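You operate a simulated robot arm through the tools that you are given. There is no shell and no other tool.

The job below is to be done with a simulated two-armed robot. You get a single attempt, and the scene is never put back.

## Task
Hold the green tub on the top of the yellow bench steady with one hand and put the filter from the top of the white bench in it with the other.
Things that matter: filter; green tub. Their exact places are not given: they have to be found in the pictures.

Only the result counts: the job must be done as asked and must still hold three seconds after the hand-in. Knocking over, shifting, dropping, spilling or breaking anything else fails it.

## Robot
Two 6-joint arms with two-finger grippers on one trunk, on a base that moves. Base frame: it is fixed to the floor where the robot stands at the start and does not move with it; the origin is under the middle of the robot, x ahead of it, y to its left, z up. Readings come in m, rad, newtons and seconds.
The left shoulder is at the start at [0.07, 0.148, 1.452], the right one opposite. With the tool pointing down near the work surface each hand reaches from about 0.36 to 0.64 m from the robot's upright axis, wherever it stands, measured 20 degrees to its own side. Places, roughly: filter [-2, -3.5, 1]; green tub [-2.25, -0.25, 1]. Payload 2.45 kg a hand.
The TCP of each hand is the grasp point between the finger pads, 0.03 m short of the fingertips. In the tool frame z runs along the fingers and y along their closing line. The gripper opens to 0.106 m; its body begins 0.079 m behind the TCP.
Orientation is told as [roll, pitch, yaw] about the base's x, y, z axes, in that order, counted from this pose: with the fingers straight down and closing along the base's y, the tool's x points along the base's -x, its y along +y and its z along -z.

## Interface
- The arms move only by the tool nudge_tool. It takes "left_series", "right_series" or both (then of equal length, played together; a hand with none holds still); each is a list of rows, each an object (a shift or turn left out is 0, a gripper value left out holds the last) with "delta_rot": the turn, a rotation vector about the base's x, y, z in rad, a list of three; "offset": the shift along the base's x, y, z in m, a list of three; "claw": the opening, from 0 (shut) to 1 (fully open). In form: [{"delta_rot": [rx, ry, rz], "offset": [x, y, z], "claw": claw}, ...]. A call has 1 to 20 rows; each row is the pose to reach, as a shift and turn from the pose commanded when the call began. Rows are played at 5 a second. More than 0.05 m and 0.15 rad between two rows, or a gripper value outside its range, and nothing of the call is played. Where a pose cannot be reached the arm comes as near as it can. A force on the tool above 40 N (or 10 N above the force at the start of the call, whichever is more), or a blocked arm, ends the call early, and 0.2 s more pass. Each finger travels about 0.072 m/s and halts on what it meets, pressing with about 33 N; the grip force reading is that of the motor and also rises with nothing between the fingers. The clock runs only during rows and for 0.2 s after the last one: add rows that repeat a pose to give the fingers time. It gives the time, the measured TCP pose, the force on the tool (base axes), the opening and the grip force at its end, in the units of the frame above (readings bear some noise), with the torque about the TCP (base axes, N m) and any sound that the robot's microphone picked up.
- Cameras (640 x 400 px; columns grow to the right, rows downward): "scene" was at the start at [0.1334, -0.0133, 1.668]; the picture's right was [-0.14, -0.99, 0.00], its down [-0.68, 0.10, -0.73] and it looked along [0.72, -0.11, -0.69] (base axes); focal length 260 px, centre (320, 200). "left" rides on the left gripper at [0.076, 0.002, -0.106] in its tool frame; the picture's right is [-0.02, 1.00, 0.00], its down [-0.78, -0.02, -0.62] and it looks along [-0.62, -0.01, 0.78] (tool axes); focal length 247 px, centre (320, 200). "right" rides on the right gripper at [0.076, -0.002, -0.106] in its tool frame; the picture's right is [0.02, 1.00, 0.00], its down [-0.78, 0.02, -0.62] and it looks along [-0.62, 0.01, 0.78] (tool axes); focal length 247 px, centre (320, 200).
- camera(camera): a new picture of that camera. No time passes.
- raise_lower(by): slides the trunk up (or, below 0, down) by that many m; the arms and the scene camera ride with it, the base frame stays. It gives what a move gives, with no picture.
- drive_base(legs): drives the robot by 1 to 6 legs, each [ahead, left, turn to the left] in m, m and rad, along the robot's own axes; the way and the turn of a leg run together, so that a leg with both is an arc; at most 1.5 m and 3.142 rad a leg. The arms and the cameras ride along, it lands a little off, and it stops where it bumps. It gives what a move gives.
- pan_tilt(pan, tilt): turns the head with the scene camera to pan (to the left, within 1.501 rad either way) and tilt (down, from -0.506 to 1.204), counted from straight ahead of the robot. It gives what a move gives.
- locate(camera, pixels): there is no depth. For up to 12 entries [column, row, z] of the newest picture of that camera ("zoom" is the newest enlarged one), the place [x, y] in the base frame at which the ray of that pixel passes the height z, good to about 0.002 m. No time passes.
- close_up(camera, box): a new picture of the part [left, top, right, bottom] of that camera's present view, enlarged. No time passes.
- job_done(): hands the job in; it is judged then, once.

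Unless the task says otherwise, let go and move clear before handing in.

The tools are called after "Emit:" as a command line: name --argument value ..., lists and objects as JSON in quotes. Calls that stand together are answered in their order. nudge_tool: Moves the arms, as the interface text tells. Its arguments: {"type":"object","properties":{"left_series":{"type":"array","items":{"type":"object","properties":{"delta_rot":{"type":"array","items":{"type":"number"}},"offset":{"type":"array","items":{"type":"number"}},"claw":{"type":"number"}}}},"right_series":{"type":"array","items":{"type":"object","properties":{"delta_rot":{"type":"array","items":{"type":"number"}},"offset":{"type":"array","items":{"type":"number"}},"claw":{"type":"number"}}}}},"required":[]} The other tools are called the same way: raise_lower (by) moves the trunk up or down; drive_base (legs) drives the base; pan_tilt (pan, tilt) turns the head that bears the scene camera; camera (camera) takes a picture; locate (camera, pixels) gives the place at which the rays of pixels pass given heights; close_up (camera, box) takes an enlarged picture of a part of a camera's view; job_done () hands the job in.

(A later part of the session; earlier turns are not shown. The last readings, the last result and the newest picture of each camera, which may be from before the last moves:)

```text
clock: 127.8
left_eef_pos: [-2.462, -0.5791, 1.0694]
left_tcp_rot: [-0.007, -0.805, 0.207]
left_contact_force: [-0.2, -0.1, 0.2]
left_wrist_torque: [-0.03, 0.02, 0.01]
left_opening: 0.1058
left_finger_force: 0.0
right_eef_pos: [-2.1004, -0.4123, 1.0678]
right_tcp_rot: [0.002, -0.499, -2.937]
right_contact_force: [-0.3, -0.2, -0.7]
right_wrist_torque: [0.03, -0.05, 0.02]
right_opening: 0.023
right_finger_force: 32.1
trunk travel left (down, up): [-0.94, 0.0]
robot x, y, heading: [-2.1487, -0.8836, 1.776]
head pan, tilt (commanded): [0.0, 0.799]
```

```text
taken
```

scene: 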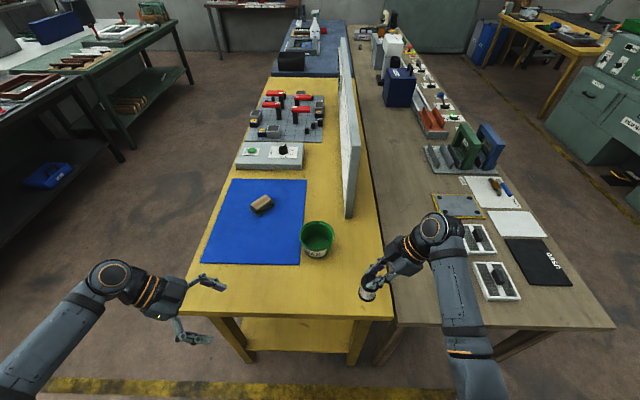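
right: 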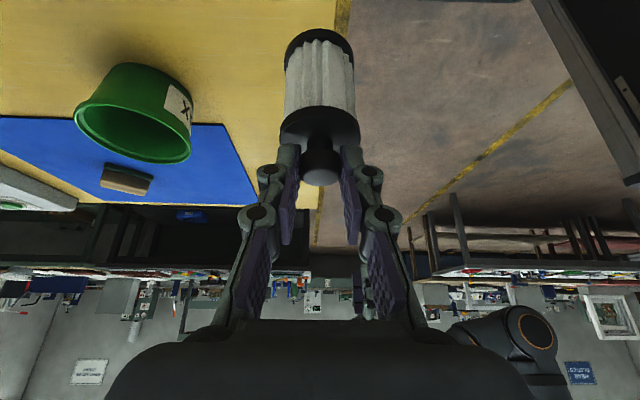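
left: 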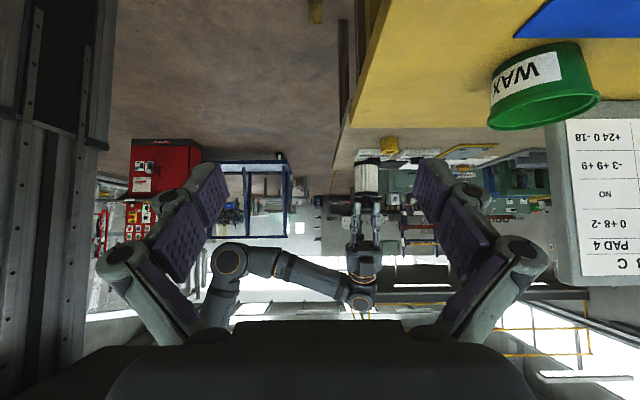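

The left hand now leans out 0.8 rad and closes along the ahead axis; its camera sees the tub at (545,85). I'll creep the last 0.085 m closer to the bench.

Emit:
drive_base --legs '[[0.085, 0.01, 0]]'

Emit:
pan_tilt --pan 0.0 --tilt 0.95

Emit:
camera --camera "scene"

Emit:
camera --camera "left"

Emit:
close_up --camera "scene" --box '[260, 180, 388, 260]'

```text
clock: 128.8
left_eef_pos: [-2.4863, -0.5034, 1.0719]
left_tcp_rot: [0.0, -0.804, 0.205]
left_contact_force: [0.6, -0.2, 1.3]
left_wrist_torque: [0.06, 0.05, 0.04]
left_opening: 0.1063
left_finger_force: 0.1
right_eef_pos: [-2.1263, -0.3366, 1.0698]
right_tcp_rot: [-0.004, -0.502, -2.932]
right_contact_force: [0.7, 0.2, 0.5]
right_wrist_torque: [0.06, 0.01, -0.04]
right_opening: 0.0227
right_finger_force: 33.4
trunk travel left (down, up): [-0.94, 0.0]
robot x, y, heading: [-2.1727, -0.8058, 1.779]
head pan, tilt (commanded): [0.0, 0.799]
```

```text
clock: 129.5
left_eef_pos: [-2.4883, -0.4995, 1.0694]
left_tcp_rot: [-0.007, -0.805, 0.209]
left_contact_force: [-0.8, 0.0, -0.8]
left_wrist_torque: [-0.02, -0.01, 0.0]
left_opening: 0.106
left_finger_force: 0.0
right_eef_pos: [-2.1272, -0.3324, 1.069]
right_tcp_rot: [0.001, -0.498, -2.937]
right_contact_force: [0.0, 0.0, -1.3]
right_wrist_torque: [0.01, -0.02, 0.03]
right_opening: 0.0227
right_finger_force: 33.1
trunk travel left (down, up): [-0.94, 0.0]
robot x, y, heading: [-2.1711, -0.8077, 1.777]
head pan, tilt (commanded): [0.0, 0.949]
```

```text
taken
```

scene: 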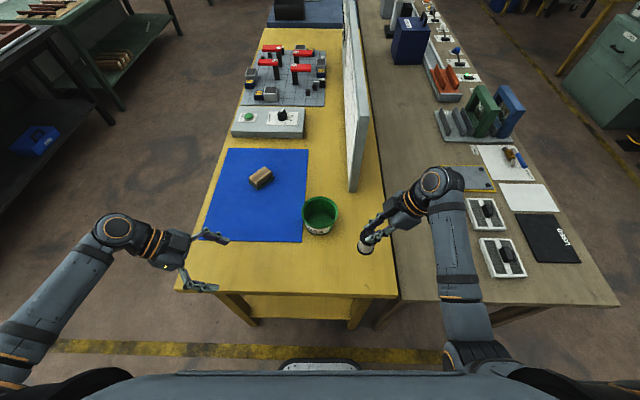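

```text
taken
```

left: 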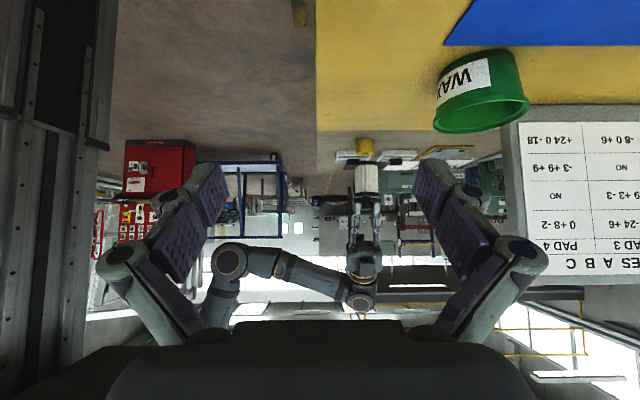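

```text
5.00 times, centred on (324, 220) of scene
```

zoom: 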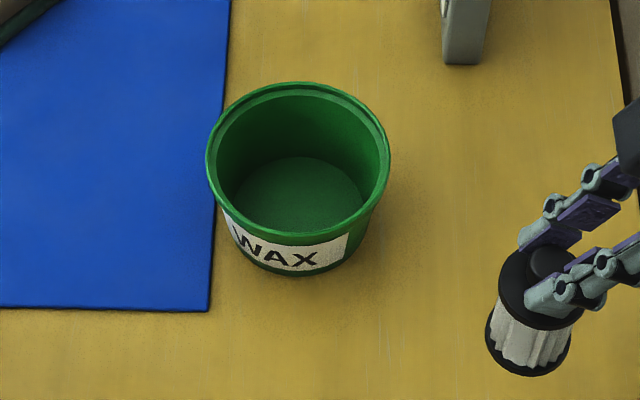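

The view is good: tub rim in the zoom runs 206-391 across and 82-245 down; floor ellipse centre (298,196). I'll measure again from this spot.

Emit:
locate --camera "zoom" --pixels '[[298, 163, 0.93], [298, 163, 0.935], [206, 163, 0.93], [391, 163, 0.93], [298, 82, 0.93], [298, 245, 0.93], [293, 277, 0.85], [298, 196, 0.855], [232, 196, 0.855], [364, 196, 0.855], [216, 150, 0.93], [381, 150, 0.93]]'

Emit:
locate --camera "left" --pixels '[[432, 125, 0.93], [530, 102, 0.93], [481, 114, 0.93], [481, 114, 0.92], [481, 114, 0.94]]'

Emit:
close_up --camera "left" --box '[400, 20, 560, 140]'

```text
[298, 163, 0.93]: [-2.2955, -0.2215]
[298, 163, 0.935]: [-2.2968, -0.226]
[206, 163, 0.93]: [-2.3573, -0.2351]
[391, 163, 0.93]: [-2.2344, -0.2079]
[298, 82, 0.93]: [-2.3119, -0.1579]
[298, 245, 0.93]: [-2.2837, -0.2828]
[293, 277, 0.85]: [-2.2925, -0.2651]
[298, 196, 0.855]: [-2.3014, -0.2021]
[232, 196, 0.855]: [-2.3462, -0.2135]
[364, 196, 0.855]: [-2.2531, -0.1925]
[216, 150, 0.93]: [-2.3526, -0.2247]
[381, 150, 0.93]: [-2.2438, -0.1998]
```

```text
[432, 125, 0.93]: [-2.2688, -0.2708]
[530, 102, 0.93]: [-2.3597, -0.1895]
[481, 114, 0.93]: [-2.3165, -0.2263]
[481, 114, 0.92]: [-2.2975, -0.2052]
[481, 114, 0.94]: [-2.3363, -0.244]
```

```text
3.33 times, centred on (480, 80) of left
```

zoom: 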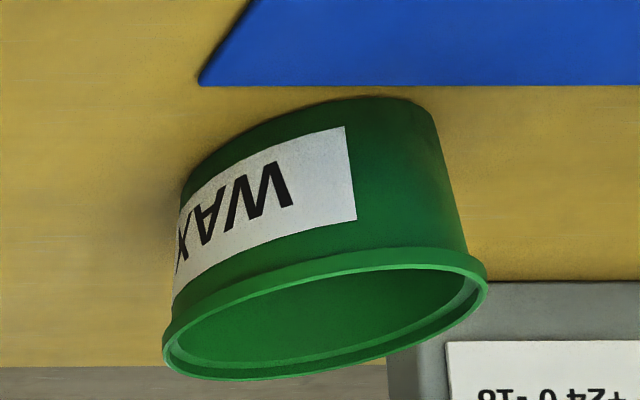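

I'll cross-check the yellow bench's height by measuring the same mat corner in both cameras – left zoom (200,84) and scene (302,242).

Emit:
locate --camera "left" --pixels '[[444.5, 45.3, 0.85], [444.5, 45.3, 0.86], [444.5, 45.3, 0.84], [442, 125, 0.93], [481, 96, 0.93], [481, 134, 0.93]]'

Emit:
locate --camera "scene" --pixels '[[302, 242, 0.85], [302, 242, 0.86], [302, 242, 0.84], [395, 297, 0.85], [177, 289, 0.85]]'

Emit:
close_up --camera "scene" --box '[160, 220, 400, 370]'

```text
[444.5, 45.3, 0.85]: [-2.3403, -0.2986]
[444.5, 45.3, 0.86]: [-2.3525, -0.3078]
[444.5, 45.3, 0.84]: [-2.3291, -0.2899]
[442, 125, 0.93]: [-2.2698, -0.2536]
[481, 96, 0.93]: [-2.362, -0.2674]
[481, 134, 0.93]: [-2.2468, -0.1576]
```

```text
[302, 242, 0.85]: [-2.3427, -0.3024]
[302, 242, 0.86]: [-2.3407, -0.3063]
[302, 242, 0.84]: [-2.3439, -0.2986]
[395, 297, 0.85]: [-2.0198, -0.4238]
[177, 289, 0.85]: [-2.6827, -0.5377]
```

```text
2.67 times, centred on (280, 295) of scene
```

zoom: 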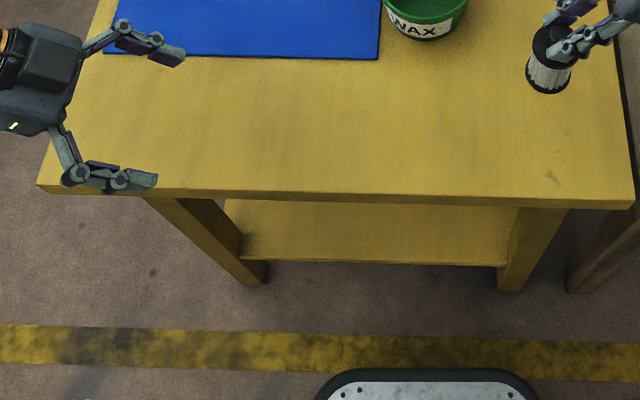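

The bench height 0.85 is confirmed (both views agree within 4 mm), so the tub's centre is about (-2.299,-0.2185) with the rim at ~0.928. I'll bring the left hand, half open, above the tub's near wall, stopping 7 cm high to check.

Emit:
nudge_tool --left_series '[{"offset": [0.0206, 0.0411, -0.004], "claw": 0.57}, {"offset": [0.0413, 0.0822, -0.008], "claw": 0.57}, {"offset": [0.0619, 0.1233, -0.012], "claw": 0.57}, {"offset": [0.0826, 0.1644, -0.016], "claw": 0.57}, {"offset": [0.1032, 0.2055, -0.02], "claw": 0.57}, {"offset": [0.1416, 0.2136, -0.045], "claw": 0.57}, {"offset": [0.18, 0.2216, -0.07], "claw": 0.57}, {"offset": [0.18, 0.2216, -0.07], "claw": 0.57}]'

Emit:
camera --camera "left"

Emit:
camera --camera "scene"

Emit:
close_up --camera "scene" --box '[240, 180, 400, 280]'

```text
clock: 131.3
left_eef_pos: [-2.307, -0.2784, 0.9996]
left_tcp_rot: [-0.007, -0.805, 0.211]
left_contact_force: [0.0, -0.3, -0.8]
left_wrist_torque: [0.01, -0.03, 0.02]
left_opening: 0.0603
left_finger_force: 0.0
right_eef_pos: [-2.1289, -0.3315, 1.0681]
right_tcp_rot: [0.003, -0.499, -2.936]
right_contact_force: [-0.4, -0.3, -1.1]
right_wrist_torque: [0.02, -0.02, 0.04]
right_opening: 0.0225
right_finger_force: 32.6
trunk travel left (down, up): [-0.94, 0.0]
robot x, y, heading: [-2.1683, -0.8054, 1.777]
head pan, tilt (commanded): [0.0, 0.949]
```

```text
taken
```

left: 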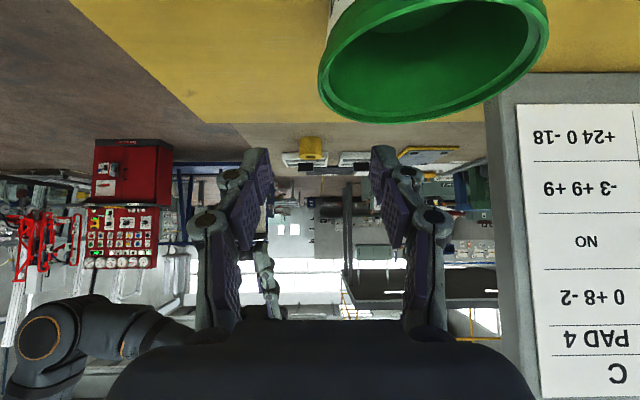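

```text
taken
```

scene: 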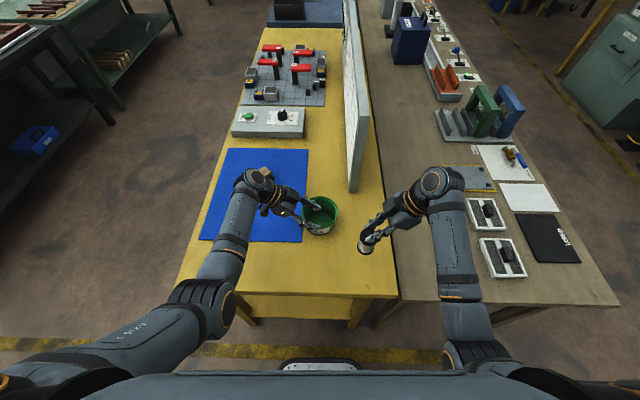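

```text
4.00 times, centred on (320, 230) of scene
```

zoom: 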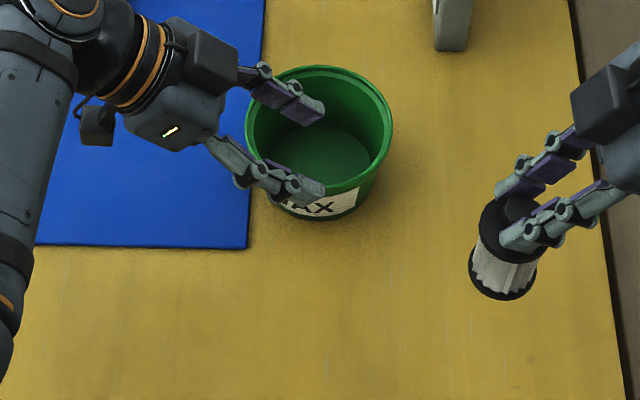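

From the left camera the near edge of the rim (leftmost at about col 318) lies nearly in line with the finger centre (col 320). I'll zoom in for an accurate alignment check.

Emit:
close_up --camera "left" --box '[224, 0, 416, 120]'

Emit:
locate --camera "left" --pixels '[[318, 88, 0.928], [318, 88, 0.92], [548, 15, 0.928], [430, 62, 0.928]]'

```text
3.33 times, centred on (320, 60) of left
```

zoom: 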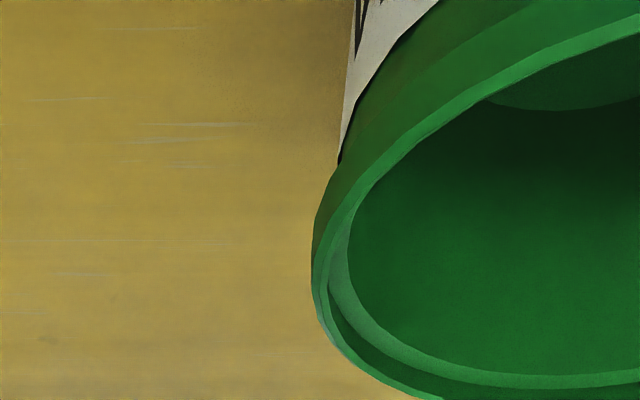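

```text
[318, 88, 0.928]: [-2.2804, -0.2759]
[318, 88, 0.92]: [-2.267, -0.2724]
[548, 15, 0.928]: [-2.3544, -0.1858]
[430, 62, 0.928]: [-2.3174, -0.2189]
```

The near wall lies from col 317.7 (outer lip) to 328 (inner wall), i.e. its middle is ~2 mm ahead of my finger centre and tapers a bit further in below. I'll shift 4 mm ahead and descend 7 cm so the fingers straddle the wall.

Emit:
nudge_tool --left_series '[{"offset": [-0.0008, 0.0039, -0.025]}, {"offset": [-0.0008, 0.0039, -0.05]}, {"offset": [-0.0008, 0.0039, -0.07]}, {"offset": [-0.0008, 0.0039, -0.07]}]'

Emit:
camera --camera "left"

Emit:
close_up --camera "scene" --box '[272, 190, 384, 260]'

```text
clock: 132.3
left_eef_pos: [-2.3097, -0.2731, 0.9298]
left_tcp_rot: [-0.005, -0.803, 0.211]
left_contact_force: [-0.1, 0.3, -0.3]
left_wrist_torque: [0.05, 0.01, 0.02]
left_opening: 0.0601
left_finger_force: 0.1
right_eef_pos: [-2.1275, -0.3319, 1.069]
right_tcp_rot: [0.002, -0.5, -2.937]
right_contact_force: [-0.9, -0.2, -1.4]
right_wrist_torque: [0.0, -0.02, 0.02]
right_opening: 0.023
right_finger_force: 33.5
trunk travel left (down, up): [-0.94, 0.0]
robot x, y, heading: [-2.1709, -0.8056, 1.773]
head pan, tilt (commanded): [0.0, 0.949]
```

```text
taken
```

left: 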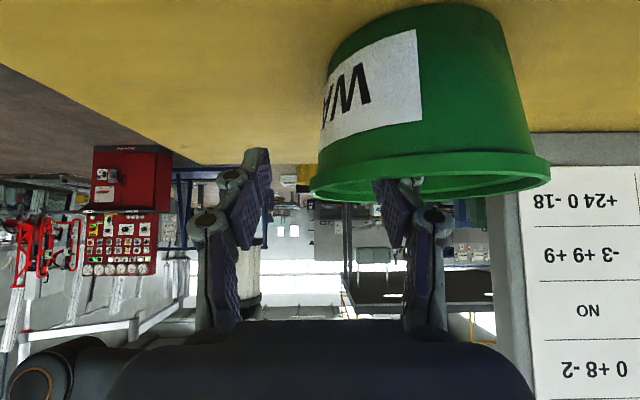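

```text
5.71 times, centred on (328, 225) of scene
```

zoom: 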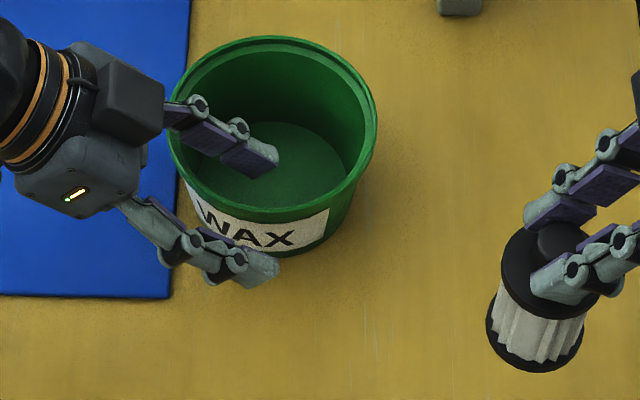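

The fingers straddle the near wall: inner tip at zoom (265,170), outer tip at (265,265), no contact forces. I'll close gently on the wall.

Emit:
nudge_tool --left_series '[{"claw": 0.42}, {"claw": 0.3}, {"claw": 0.2}, {"claw": 0.2}]'

Emit:
close_up --camera "scene" --box '[272, 190, 384, 260]'

Emit:
camera --camera "left"

```text
clock: 133.3
left_eef_pos: [-2.3089, -0.2727, 0.9304]
left_tcp_rot: [-0.006, -0.804, 0.209]
left_contact_force: [-0.3, 0.5, 0.5]
left_wrist_torque: [0.02, -0.02, -0.06]
left_opening: 0.0213
left_finger_force: 0.1
right_eef_pos: [-2.1269, -0.3315, 1.0684]
right_tcp_rot: [0.003, -0.498, -2.937]
right_contact_force: [-0.4, 0.4, -0.6]
right_wrist_torque: [0.02, -0.01, -0.02]
right_opening: 0.0226
right_finger_force: 33.0
trunk travel left (down, up): [-0.94, 0.0]
robot x, y, heading: [-2.171, -0.8083, 1.777]
head pan, tilt (commanded): [0.0, 0.949]
```

```text
5.71 times, centred on (328, 225) of scene
```

zoom: 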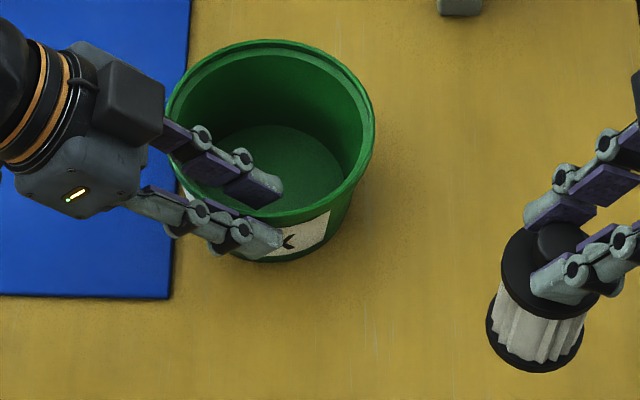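

```text
taken
```

left: 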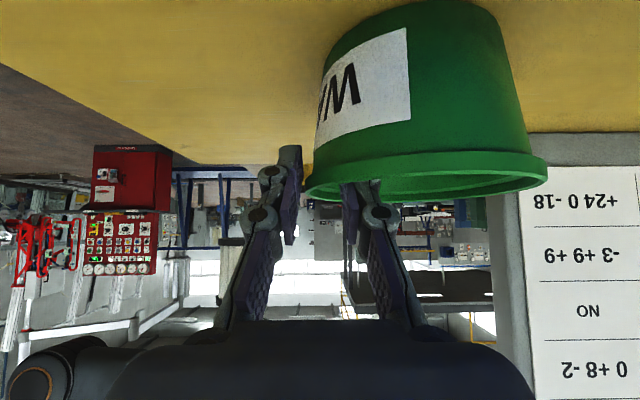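

The tub moved about 1-2 mm because the inner finger, sitting left of centre, meets the curved wall first. I'll open a little, shift 13 mm right so the pads are centred on the near wall, and close again.

Emit:
nudge_tool --left_series '[{"claw": 0.38}, {"claw": 0.38}, {"offset": [0.0133, -0.0003, 0], "claw": 0.38}, {"offset": [0.0133, -0.0003, 0], "claw": 0.38}, {"offset": [0.0133, -0.0003, 0], "claw": 0.25}, {"offset": [0.0133, -0.0003, 0], "claw": 0.2}, {"offset": [0.0133, -0.0003, 0], "claw": 0.2}]'

Emit:
close_up --camera "scene" --box '[272, 190, 384, 260]'

Emit:
camera --camera "left"

```text
clock: 134.9
left_eef_pos: [-2.2967, -0.2727, 0.9299]
left_tcp_rot: [-0.006, -0.806, 0.21]
left_contact_force: [-0.1, -0.2, 0.9]
left_wrist_torque: [-0.01, 0.04, 0.02]
left_opening: 0.0212
left_finger_force: 0.2
right_eef_pos: [-2.1274, -0.3321, 1.0688]
right_tcp_rot: [0.003, -0.5, -2.936]
right_contact_force: [0.6, 0.1, -1.9]
right_wrist_torque: [0.04, -0.02, -0.02]
right_opening: 0.0223
right_finger_force: 33.4
trunk travel left (down, up): [-0.94, 0.0]
robot x, y, heading: [-2.1767, -0.8097, 1.775]
head pan, tilt (commanded): [0.0, 0.949]
```

```text
5.71 times, centred on (328, 225) of scene
```

zoom: 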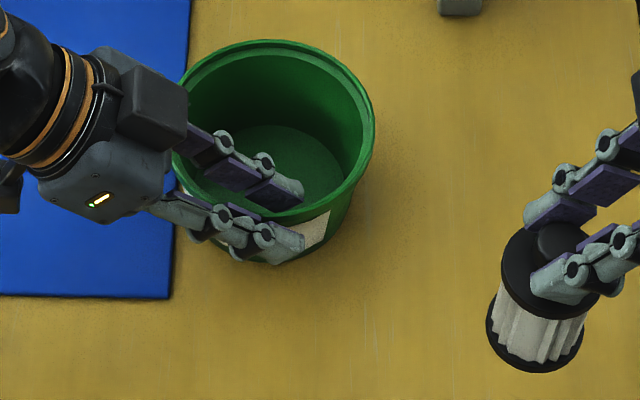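

```text
taken
```

left: 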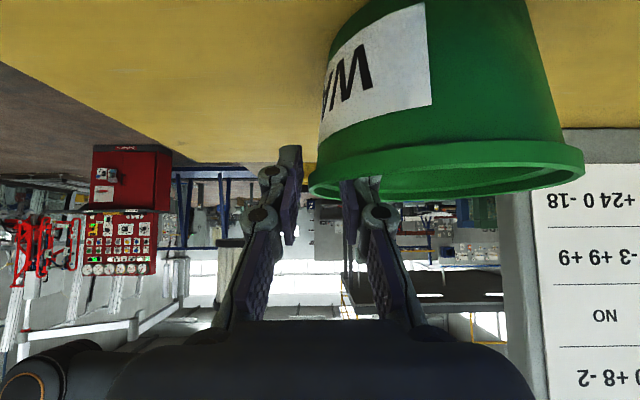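

The tub stayed put this time and both pads are about to meet the wall. I'll close fully to grip.

Emit:
nudge_tool --left_series '[{"claw": 0.15}, {"claw": 0.1}, {"claw": 0.05}, {"claw": 0.0}, {"claw": 0.0}]'

Emit:
close_up --camera "scene" --box '[272, 190, 384, 260]'

Emit:
camera --camera "left"

```text
clock: 136.1
left_eef_pos: [-2.2965, -0.2732, 0.9294]
left_tcp_rot: [-0.006, -0.805, 0.21]
left_contact_force: [0.3, 0.5, 1.4]
left_wrist_torque: [0.22, -0.01, -0.04]
left_opening: 0.0127
left_finger_force: 32.6
right_eef_pos: [-2.1281, -0.3311, 1.069]
right_tcp_rot: [0.002, -0.497, -2.938]
right_contact_force: [0.0, 0.6, -1.0]
right_wrist_torque: [0.0, 0.04, -0.02]
right_opening: 0.0222
right_finger_force: 32.7
trunk travel left (down, up): [-0.94, 0.0]
robot x, y, heading: [-2.1724, -0.8075, 1.777]
head pan, tilt (commanded): [0.0, 0.949]
```

```text
5.71 times, centred on (328, 225) of scene
```

zoom: 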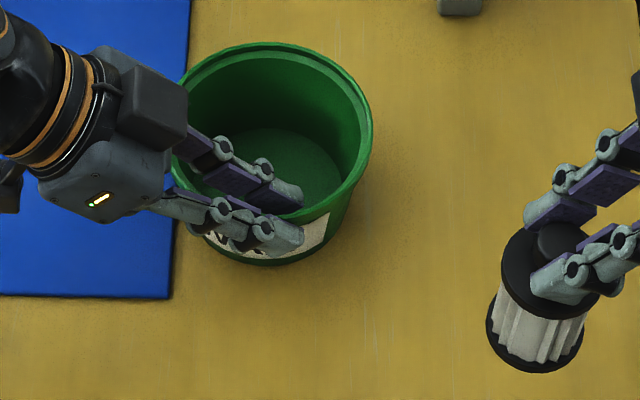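

```text
taken
```

left: 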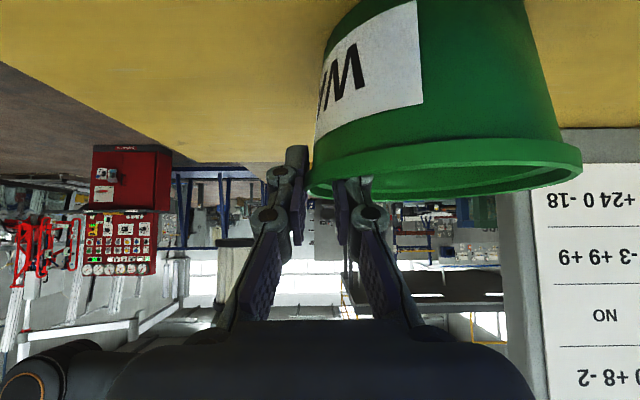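

The tub wall is gripped (opening 0.0127 m, 32.6 N), tub still flat. Now I check exactly how the filter hangs relative to the right hand before bringing it over.

Emit:
close_up --camera "scene" --box '[330, 200, 410, 260]'

Emit:
locate --camera "scene" --pixels '[[337.1, 212, 0.928], [320.7, 197.5, 0.928]]'

Emit:
camera --camera "right"

Emit:
camera --camera "scene"

```text
6.67 times, centred on (370, 230) of scene
```

zoom: 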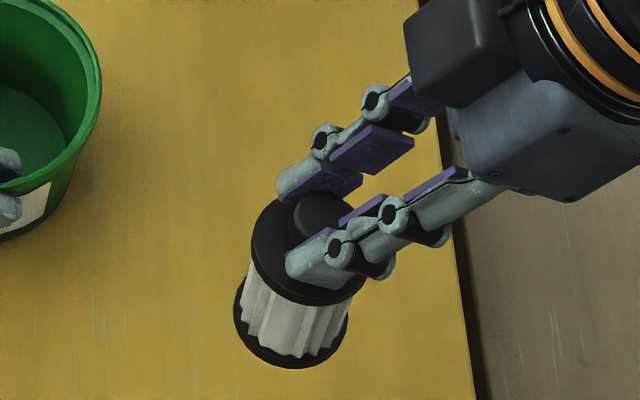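

```text
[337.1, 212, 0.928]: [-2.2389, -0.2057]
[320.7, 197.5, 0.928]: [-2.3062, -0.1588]
```

```text
taken
```

right: 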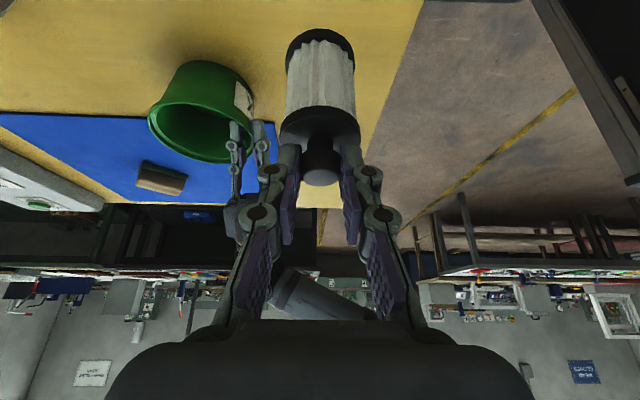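

```text
taken
```

scene: 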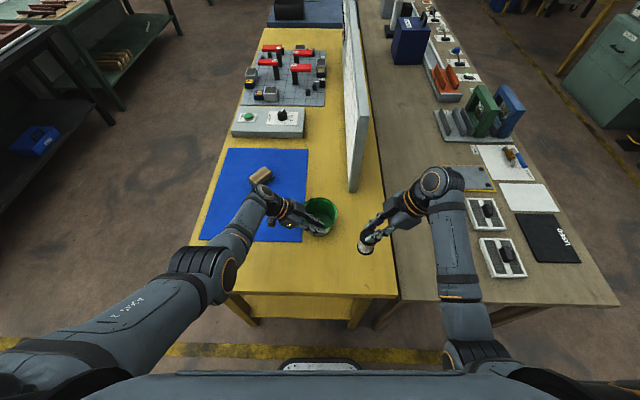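

The filter hangs upright. I'll measure its base and flange centre to fix its offset from the hand.

Emit:
locate --camera "scene" --pixels '[[365.7, 250.0, 0.968], [368.3, 238.0, 1.03], [365.0, 254.5, 0.9655], [370.0, 232.5, 1.05]]'

Emit:
close_up --camera "right" --box '[240, 20, 400, 220]'

Emit:
locate --camera "right" --pixels '[[320, 35, 0.9655], [320, 130, 1.03], [285, 130, 1.03], [358, 130, 1.03]]'

```text
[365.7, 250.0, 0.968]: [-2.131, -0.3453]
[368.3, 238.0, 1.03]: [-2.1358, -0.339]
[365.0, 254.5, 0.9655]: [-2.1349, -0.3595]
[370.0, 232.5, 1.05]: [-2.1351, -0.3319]
```

```text
2.00 times, centred on (320, 120) of right
```

zoom: 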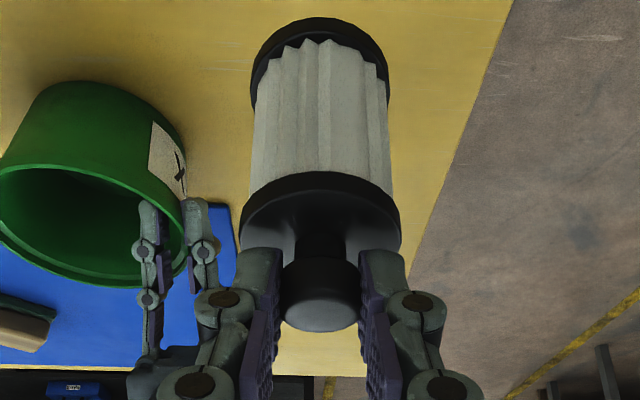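

```text
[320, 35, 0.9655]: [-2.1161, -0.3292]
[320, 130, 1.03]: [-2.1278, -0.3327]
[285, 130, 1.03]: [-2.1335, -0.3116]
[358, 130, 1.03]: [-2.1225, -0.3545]
```

Filter axis is at about (-2.137,-0.334), and I want it over the tub at (-2.298,-0.207), a bit beyond the tub's centre to stay away from the left fingertip. First I move ahead and inward at this height, then check.

Emit:
nudge_tool --right_series '[{"offset": [-0.0154, 0.037, 0], "claw": 0}, {"offset": [-0.0308, 0.0741, 0], "claw": 0}, {"offset": [-0.0462, 0.1111, 0], "claw": 0}, {"offset": [-0.0616, 0.1481, 0], "claw": 0}, {"offset": [-0.0616, 0.1481, 0], "claw": 0}]'

Emit:
camera --camera "scene"

Emit:
close_up --camera "scene" --box '[280, 170, 408, 250]'

Emit:
camera --camera "right"

```text
clock: 137.3
left_eef_pos: [-2.2964, -0.2737, 0.9297]
left_tcp_rot: [-0.005, -0.802, 0.21]
left_contact_force: [-0.2, 1.0, 2.2]
left_wrist_torque: [0.18, 0.08, 0.03]
left_opening: 0.0127
left_finger_force: 32.8
right_eef_pos: [-2.1893, -0.1864, 1.0697]
right_tcp_rot: [-0.001, -0.5, -2.936]
right_contact_force: [-0.2, 0.3, -2.1]
right_wrist_torque: [0.01, 0.01, -0.02]
right_opening: 0.0225
right_finger_force: 33.2
trunk travel left (down, up): [-0.94, 0.0]
robot x, y, heading: [-2.1722, -0.8089, 1.774]
head pan, tilt (commanded): [0.0, 0.949]
```

```text
taken
```

scene: 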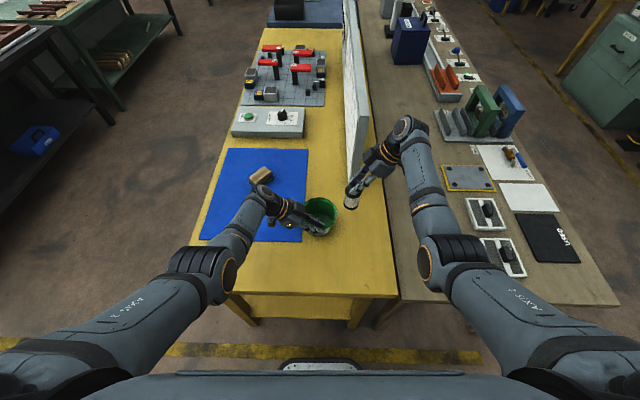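

```text
5.00 times, centred on (344, 210) of scene
```

zoom: 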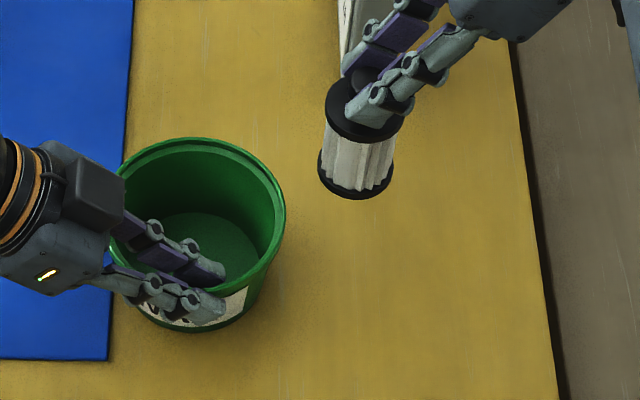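

```text
taken
```

right: 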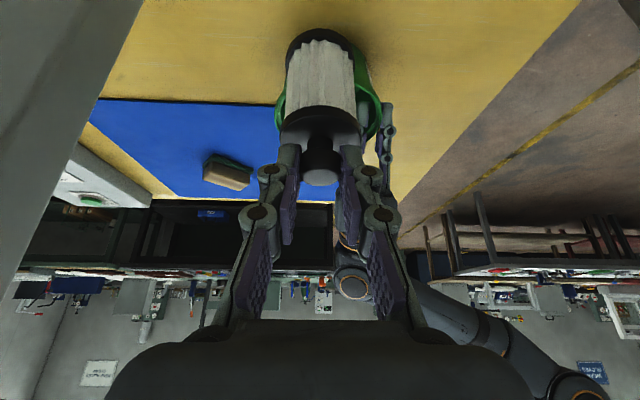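

The filter is right of the tub, level with it, and clear of the grey screen's end. I'll now slide it left over the tub.

Emit:
nudge_tool --right_series '[{"offset": [-0.033, -0.0061, 0], "claw": 0}, {"offset": [-0.066, -0.0123, 0], "claw": 0}, {"offset": [-0.0992, -0.0184, 0], "claw": 0}, {"offset": [-0.0992, -0.0184, 0], "claw": 0}]'

Emit:
close_up --camera "scene" --box '[272, 160, 384, 250]'

Emit:
camera --camera "right"

Emit:
camera --camera "left"

```text
clock: 138.3
left_eef_pos: [-2.2953, -0.2756, 0.93]
left_tcp_rot: [-0.007, -0.804, 0.209]
left_contact_force: [-1.2, 0.4, 2.4]
left_wrist_torque: [0.22, 0.1, 0.08]
left_opening: 0.0126
left_finger_force: 33.2
right_eef_pos: [-2.2887, -0.2025, 1.0704]
right_tcp_rot: [0.004, -0.5, -2.939]
right_contact_force: [0.2, 0.0, -1.7]
right_wrist_torque: [0.0, -0.02, -0.01]
right_opening: 0.0222
right_finger_force: 32.8
trunk travel left (down, up): [-0.94, 0.0]
robot x, y, heading: [-2.1734, -0.8055, 1.782]
head pan, tilt (commanded): [0.0, 0.949]
```

```text
4.44 times, centred on (328, 205) of scene
```

zoom: 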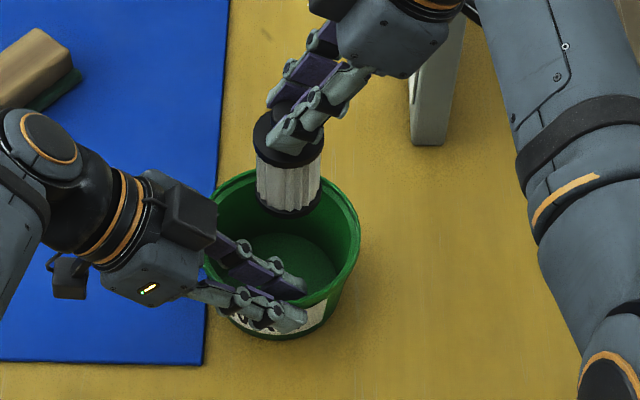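

```text
taken
```

right: 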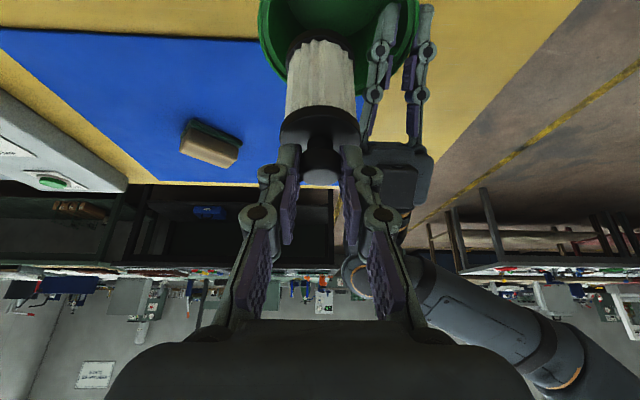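

```text
taken
```

left: 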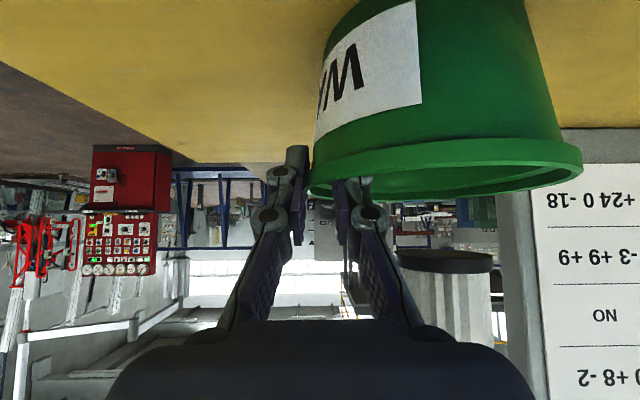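

Left and right cameras put the filter ~10-15 mm beyond the tub's centre, as wanted, and it hangs above the opening. I'll check its lateral place, then lower it most of the way.

Emit:
locate --camera "scene" --pixels '[[321.3, 204.3, 0.968], [337.2, 213, 0.928], [322, 198, 0.928]]'

Emit:
nudge_tool --right_series '[{"offset": [0, 0, -0.02], "claw": 0}, {"offset": [0, 0, -0.04], "claw": 0}, {"offset": [0, 0, -0.06], "claw": 0}, {"offset": [0, 0, -0.06], "claw": 0}]'

Emit:
close_up --camera "scene" --box '[272, 160, 384, 250]'

Emit:
camera --camera "right"

Emit:
camera --camera "left"

```text
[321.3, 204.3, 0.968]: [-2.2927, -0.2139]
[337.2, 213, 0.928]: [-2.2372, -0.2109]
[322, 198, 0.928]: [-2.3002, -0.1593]
```

```text
clock: 139.3
left_eef_pos: [-2.2954, -0.2741, 0.9295]
left_tcp_rot: [-0.009, -0.805, 0.21]
left_contact_force: [-0.6, 0.2, 1.6]
left_wrist_torque: [0.22, 0.11, 0.01]
left_opening: 0.0128
left_finger_force: 32.9
right_eef_pos: [-2.2884, -0.2031, 1.0092]
right_tcp_rot: [0.001, -0.501, -2.936]
right_contact_force: [-0.3, -0.7, -1.6]
right_wrist_torque: [0.02, -0.01, -0.01]
right_opening: 0.0224
right_finger_force: 33.0
trunk travel left (down, up): [-0.94, 0.0]
robot x, y, heading: [-2.1703, -0.8094, 1.779]
head pan, tilt (commanded): [0.0, 0.949]
```

```text
4.44 times, centred on (328, 205) of scene
```

zoom: 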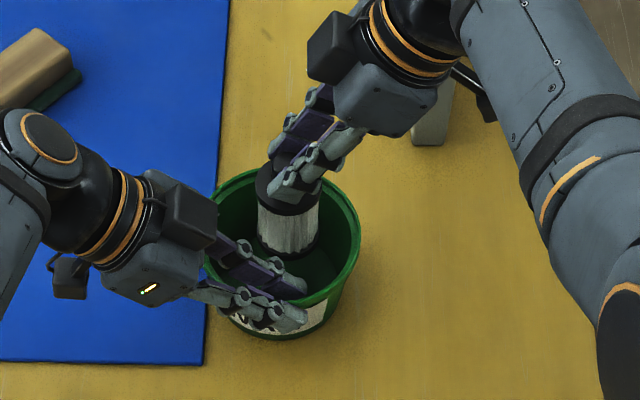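

```text
taken
```

right: 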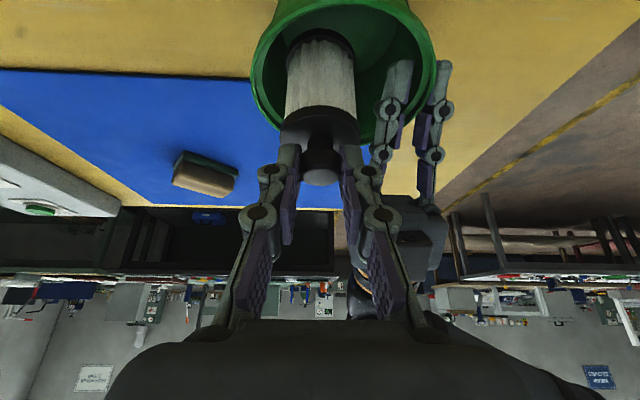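

```text
taken
```

left: 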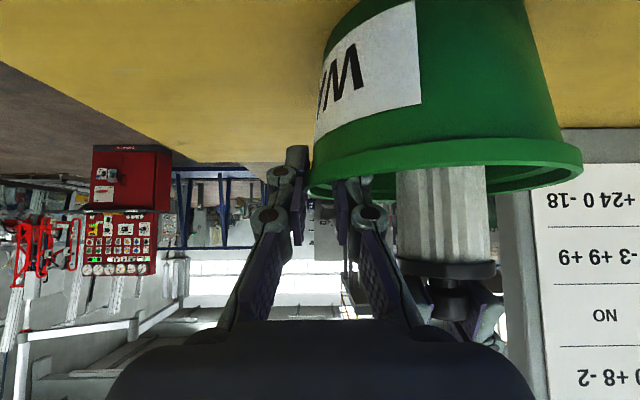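

The filter has entered the tub; right camera shows the rim from col 250 to 437 with the filter 15 mm past centre and clear of the left fingers. I'll lower another 43 mm, then feel for the floor.

Emit:
nudge_tool --right_series '[{"offset": [0, 0, -0.015], "claw": 0}, {"offset": [0, 0, -0.03], "claw": 0}, {"offset": [0, 0, -0.043], "claw": 0}, {"offset": [0, 0, -0.043], "claw": 0}]'

Emit:
close_up --camera "scene" --box '[272, 160, 384, 250]'

Emit:
camera --camera "right"

```text
clock: 140.3
left_eef_pos: [-2.2969, -0.2737, 0.9298]
left_tcp_rot: [-0.007, -0.805, 0.209]
left_contact_force: [-0.3, 0.1, 2.4]
left_wrist_torque: [0.27, 0.09, -0.04]
left_opening: 0.0125
left_finger_force: 33.1
right_eef_pos: [-2.2803, -0.2115, 0.972]
right_tcp_rot: [0.001, -0.499, -2.938]
right_contact_force: [0.4, 0.4, -1.2]
right_wrist_torque: [0.01, -0.02, -0.02]
right_opening: 0.0224
right_finger_force: 32.8
right hand out of reach, approached as far as the arm can: row 2, 3, 4
trunk travel left (down, up): [-0.94, 0.0]
robot x, y, heading: [-2.1744, -0.807, 1.775]
head pan, tilt (commanded): [0.0, 0.949]
```

```text
4.44 times, centred on (328, 205) of scene
```

zoom: 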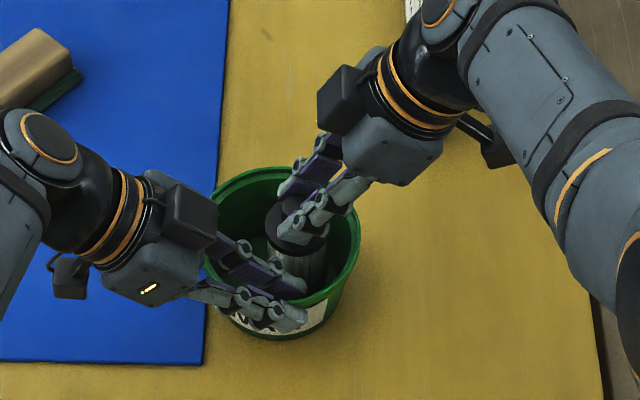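

```text
taken
```

right: 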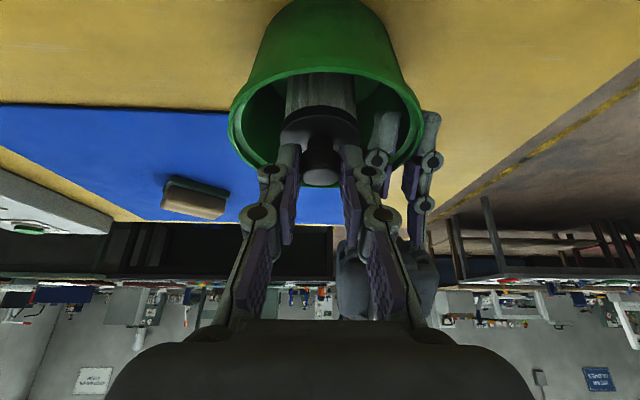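

The right arm hit its reach limit: it stopped at z=0.972 and drifted ~8 mm back, leaving the filter about 12 mm above the tub floor. I'll re-raise it slightly, free the left fingers and lift them 3 cm, then lower the trunk 3 cm so both hands regain reach.

Emit:
nudge_tool --left_series '[{"claw": 0.26}, {"claw": 0.26}, {"offset": [0, 0, 0.015], "claw": 0.26}, {"offset": [0, 0, 0.03], "claw": 0.26}, {"offset": [0, 0, 0.03], "claw": 0.26}]' --right_series '[{"claw": 0}, {"claw": 0}, {"offset": [-0.004, 0.004, 0.016], "claw": 0}, {"offset": [-0.0081, 0.0084, 0.033], "claw": 0}, {"offset": [-0.0081, 0.0084, 0.033], "claw": 0}]'

Emit:
close_up --camera "scene" --box '[272, 160, 384, 250]'

Emit:
camera --camera "left"

```text
clock: 141.5
left_eef_pos: [-2.2966, -0.2757, 0.9591]
left_tcp_rot: [-0.008, -0.806, 0.212]
left_contact_force: [-0.3, 0.4, -0.1]
left_wrist_torque: [-0.05, -0.01, 0.02]
left_opening: 0.0277
left_finger_force: 0.1
right_eef_pos: [-2.2878, -0.2033, 1.0028]
right_tcp_rot: [0.005, -0.498, -2.937]
right_contact_force: [-0.4, 0.1, -1.2]
right_wrist_torque: [0.01, 0.01, 0.0]
right_opening: 0.0221
right_finger_force: 32.6
trunk travel left (down, up): [-0.94, 0.0]
robot x, y, heading: [-2.1747, -0.8046, 1.777]
head pan, tilt (commanded): [0.0, 0.949]
```

```text
4.44 times, centred on (328, 205) of scene
```

zoom: 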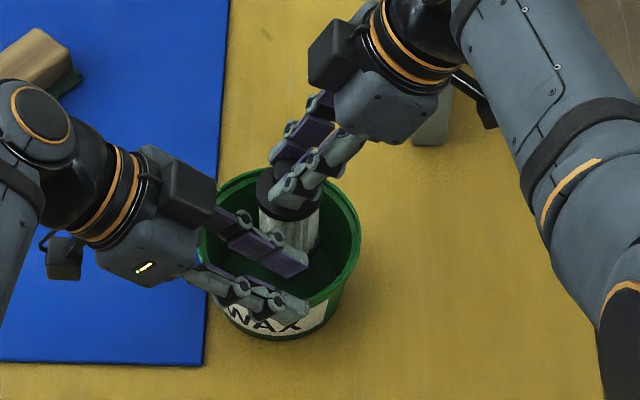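

```text
taken
```

left: 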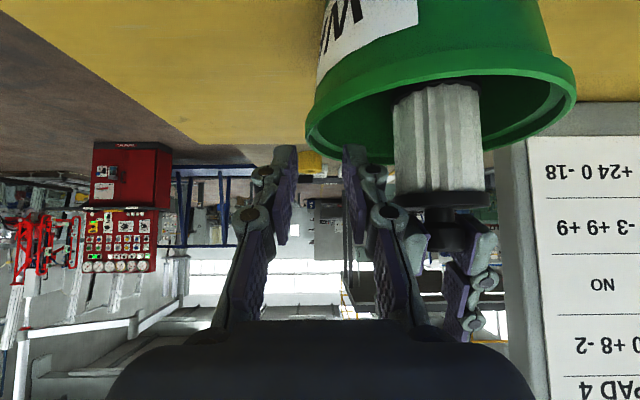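

Both hands are free of the tub wall now (left force ~0) and the filter is still inside the tub's mouth. I'll lower the trunk by 35 mm.

Emit:
raise_lower --by -0.035

Emit:
camera --camera "scene"

Emit:
close_up --camera "scene" --box '[272, 160, 384, 250]'

Emit:
camera --camera "left"

Emit:
camera --camera "right"

```text
clock: 142.3
left_eef_pos: [-2.2967, -0.2755, 0.9252]
left_tcp_rot: [-0.006, -0.804, 0.21]
left_contact_force: [0.1, 0.5, 0.4]
left_wrist_torque: [0.0, -0.02, -0.01]
left_opening: 0.0274
left_finger_force: 0.1
right_eef_pos: [-2.2874, -0.2047, 0.9686]
right_tcp_rot: [0.002, -0.499, -2.938]
right_contact_force: [-0.1, -0.3, -1.2]
right_wrist_torque: [0.02, 0.0, 0.0]
right_opening: 0.0221
right_finger_force: 33.3
trunk travel left (down, up): [-0.905, 0.035]
robot x, y, heading: [-2.1754, -0.8067, 1.773]
head pan, tilt (commanded): [0.0, 0.949]
```

```text
taken
```

scene: 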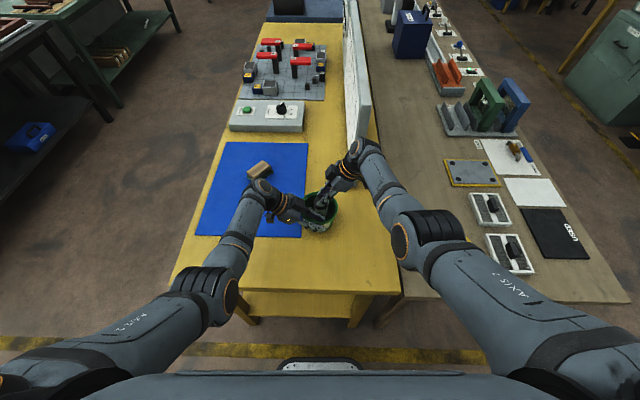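

```text
4.44 times, centred on (328, 205) of scene
```

zoom: 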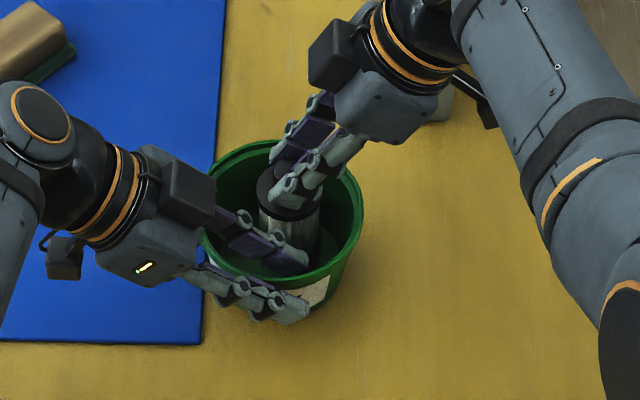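

```text
taken
```

left: 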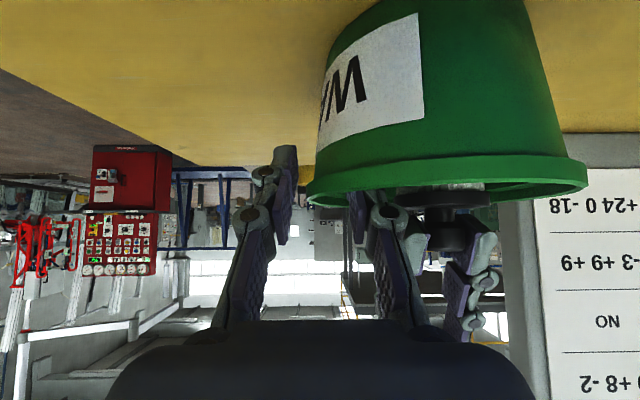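

```text
taken
```

right: 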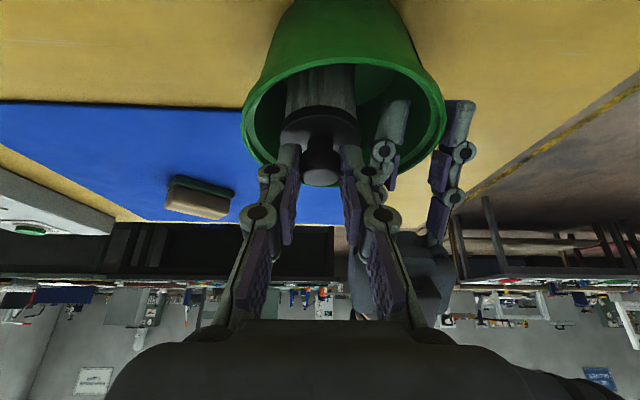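

Left fingers straddle the near wall again at the same place as before and the filter sits lower in the tub. I'll re-grip the tub wall with the left hand.

Emit:
nudge_tool --left_series '[{"claw": 0.2}, {"claw": 0.15}, {"claw": 0.1}, {"claw": 0.05}, {"claw": 0.0}, {"claw": 0.0}]'

Emit:
nudge_tool --right_series '[{"offset": [0, 0.001, -0.004], "claw": 0}, {"offset": [0, 0.001, -0.006], "claw": 0}, {"offset": [0, 0.001, -0.006], "claw": 0}]'

Emit:
camera --camera "right"

Emit:
close_up --camera "scene" --box '[272, 160, 384, 250]'

```text
clock: 143.7
left_eef_pos: [-2.2969, -0.2746, 0.925]
left_tcp_rot: [-0.005, -0.806, 0.207]
left_contact_force: [0.3, 0.7, 3.5]
left_wrist_torque: [0.31, 0.01, -0.11]
left_opening: 0.0113
left_finger_force: 33.3
right_eef_pos: [-2.288, -0.2038, 0.9692]
right_tcp_rot: [0.001, -0.499, -2.937]
right_contact_force: [-0.5, 0.8, -0.5]
right_wrist_torque: [0.03, -0.02, 0.03]
right_opening: 0.0222
right_finger_force: 33.1
trunk travel left (down, up): [-0.905, 0.035]
robot x, y, heading: [-2.1746, -0.8042, 1.774]
head pan, tilt (commanded): [0.0, 0.949]
```

```text
clock: 144.5
left_eef_pos: [-2.2937, -0.2751, 0.9254]
left_tcp_rot: [-0.006, -0.805, 0.209]
left_contact_force: [1.7, 3.1, 0.7]
left_wrist_torque: [0.39, 0.03, -0.08]
left_opening: 0.0108
left_finger_force: 33.3
right_eef_pos: [-2.2865, -0.2042, 0.9638]
right_tcp_rot: [0.006, -0.501, -2.937]
right_contact_force: [-1.0, -2.7, 0.1]
right_wrist_torque: [-0.38, 0.04, 0.03]
right_opening: 0.0222
right_finger_force: 33.4
trunk travel left (down, up): [-0.905, 0.035]
robot x, y, heading: [-2.1717, -0.808, 1.777]
head pan, tilt (commanded): [0.0, 0.949]
```

```text
taken
```

right: 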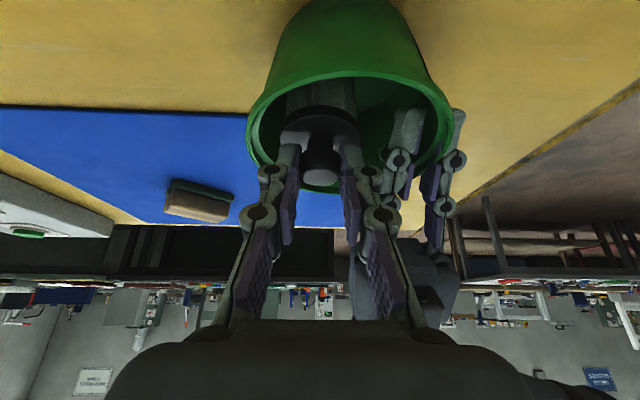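

```text
4.44 times, centred on (328, 205) of scene
```

zoom: 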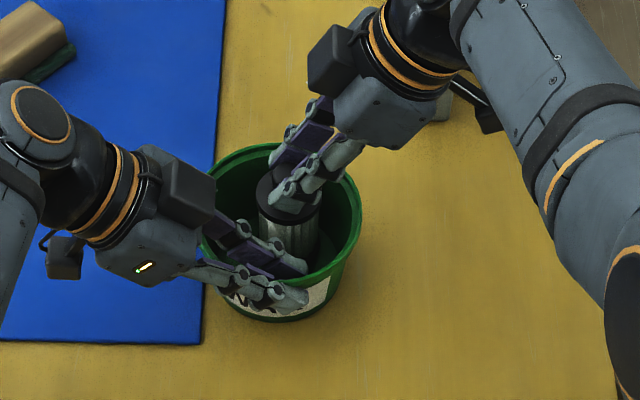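

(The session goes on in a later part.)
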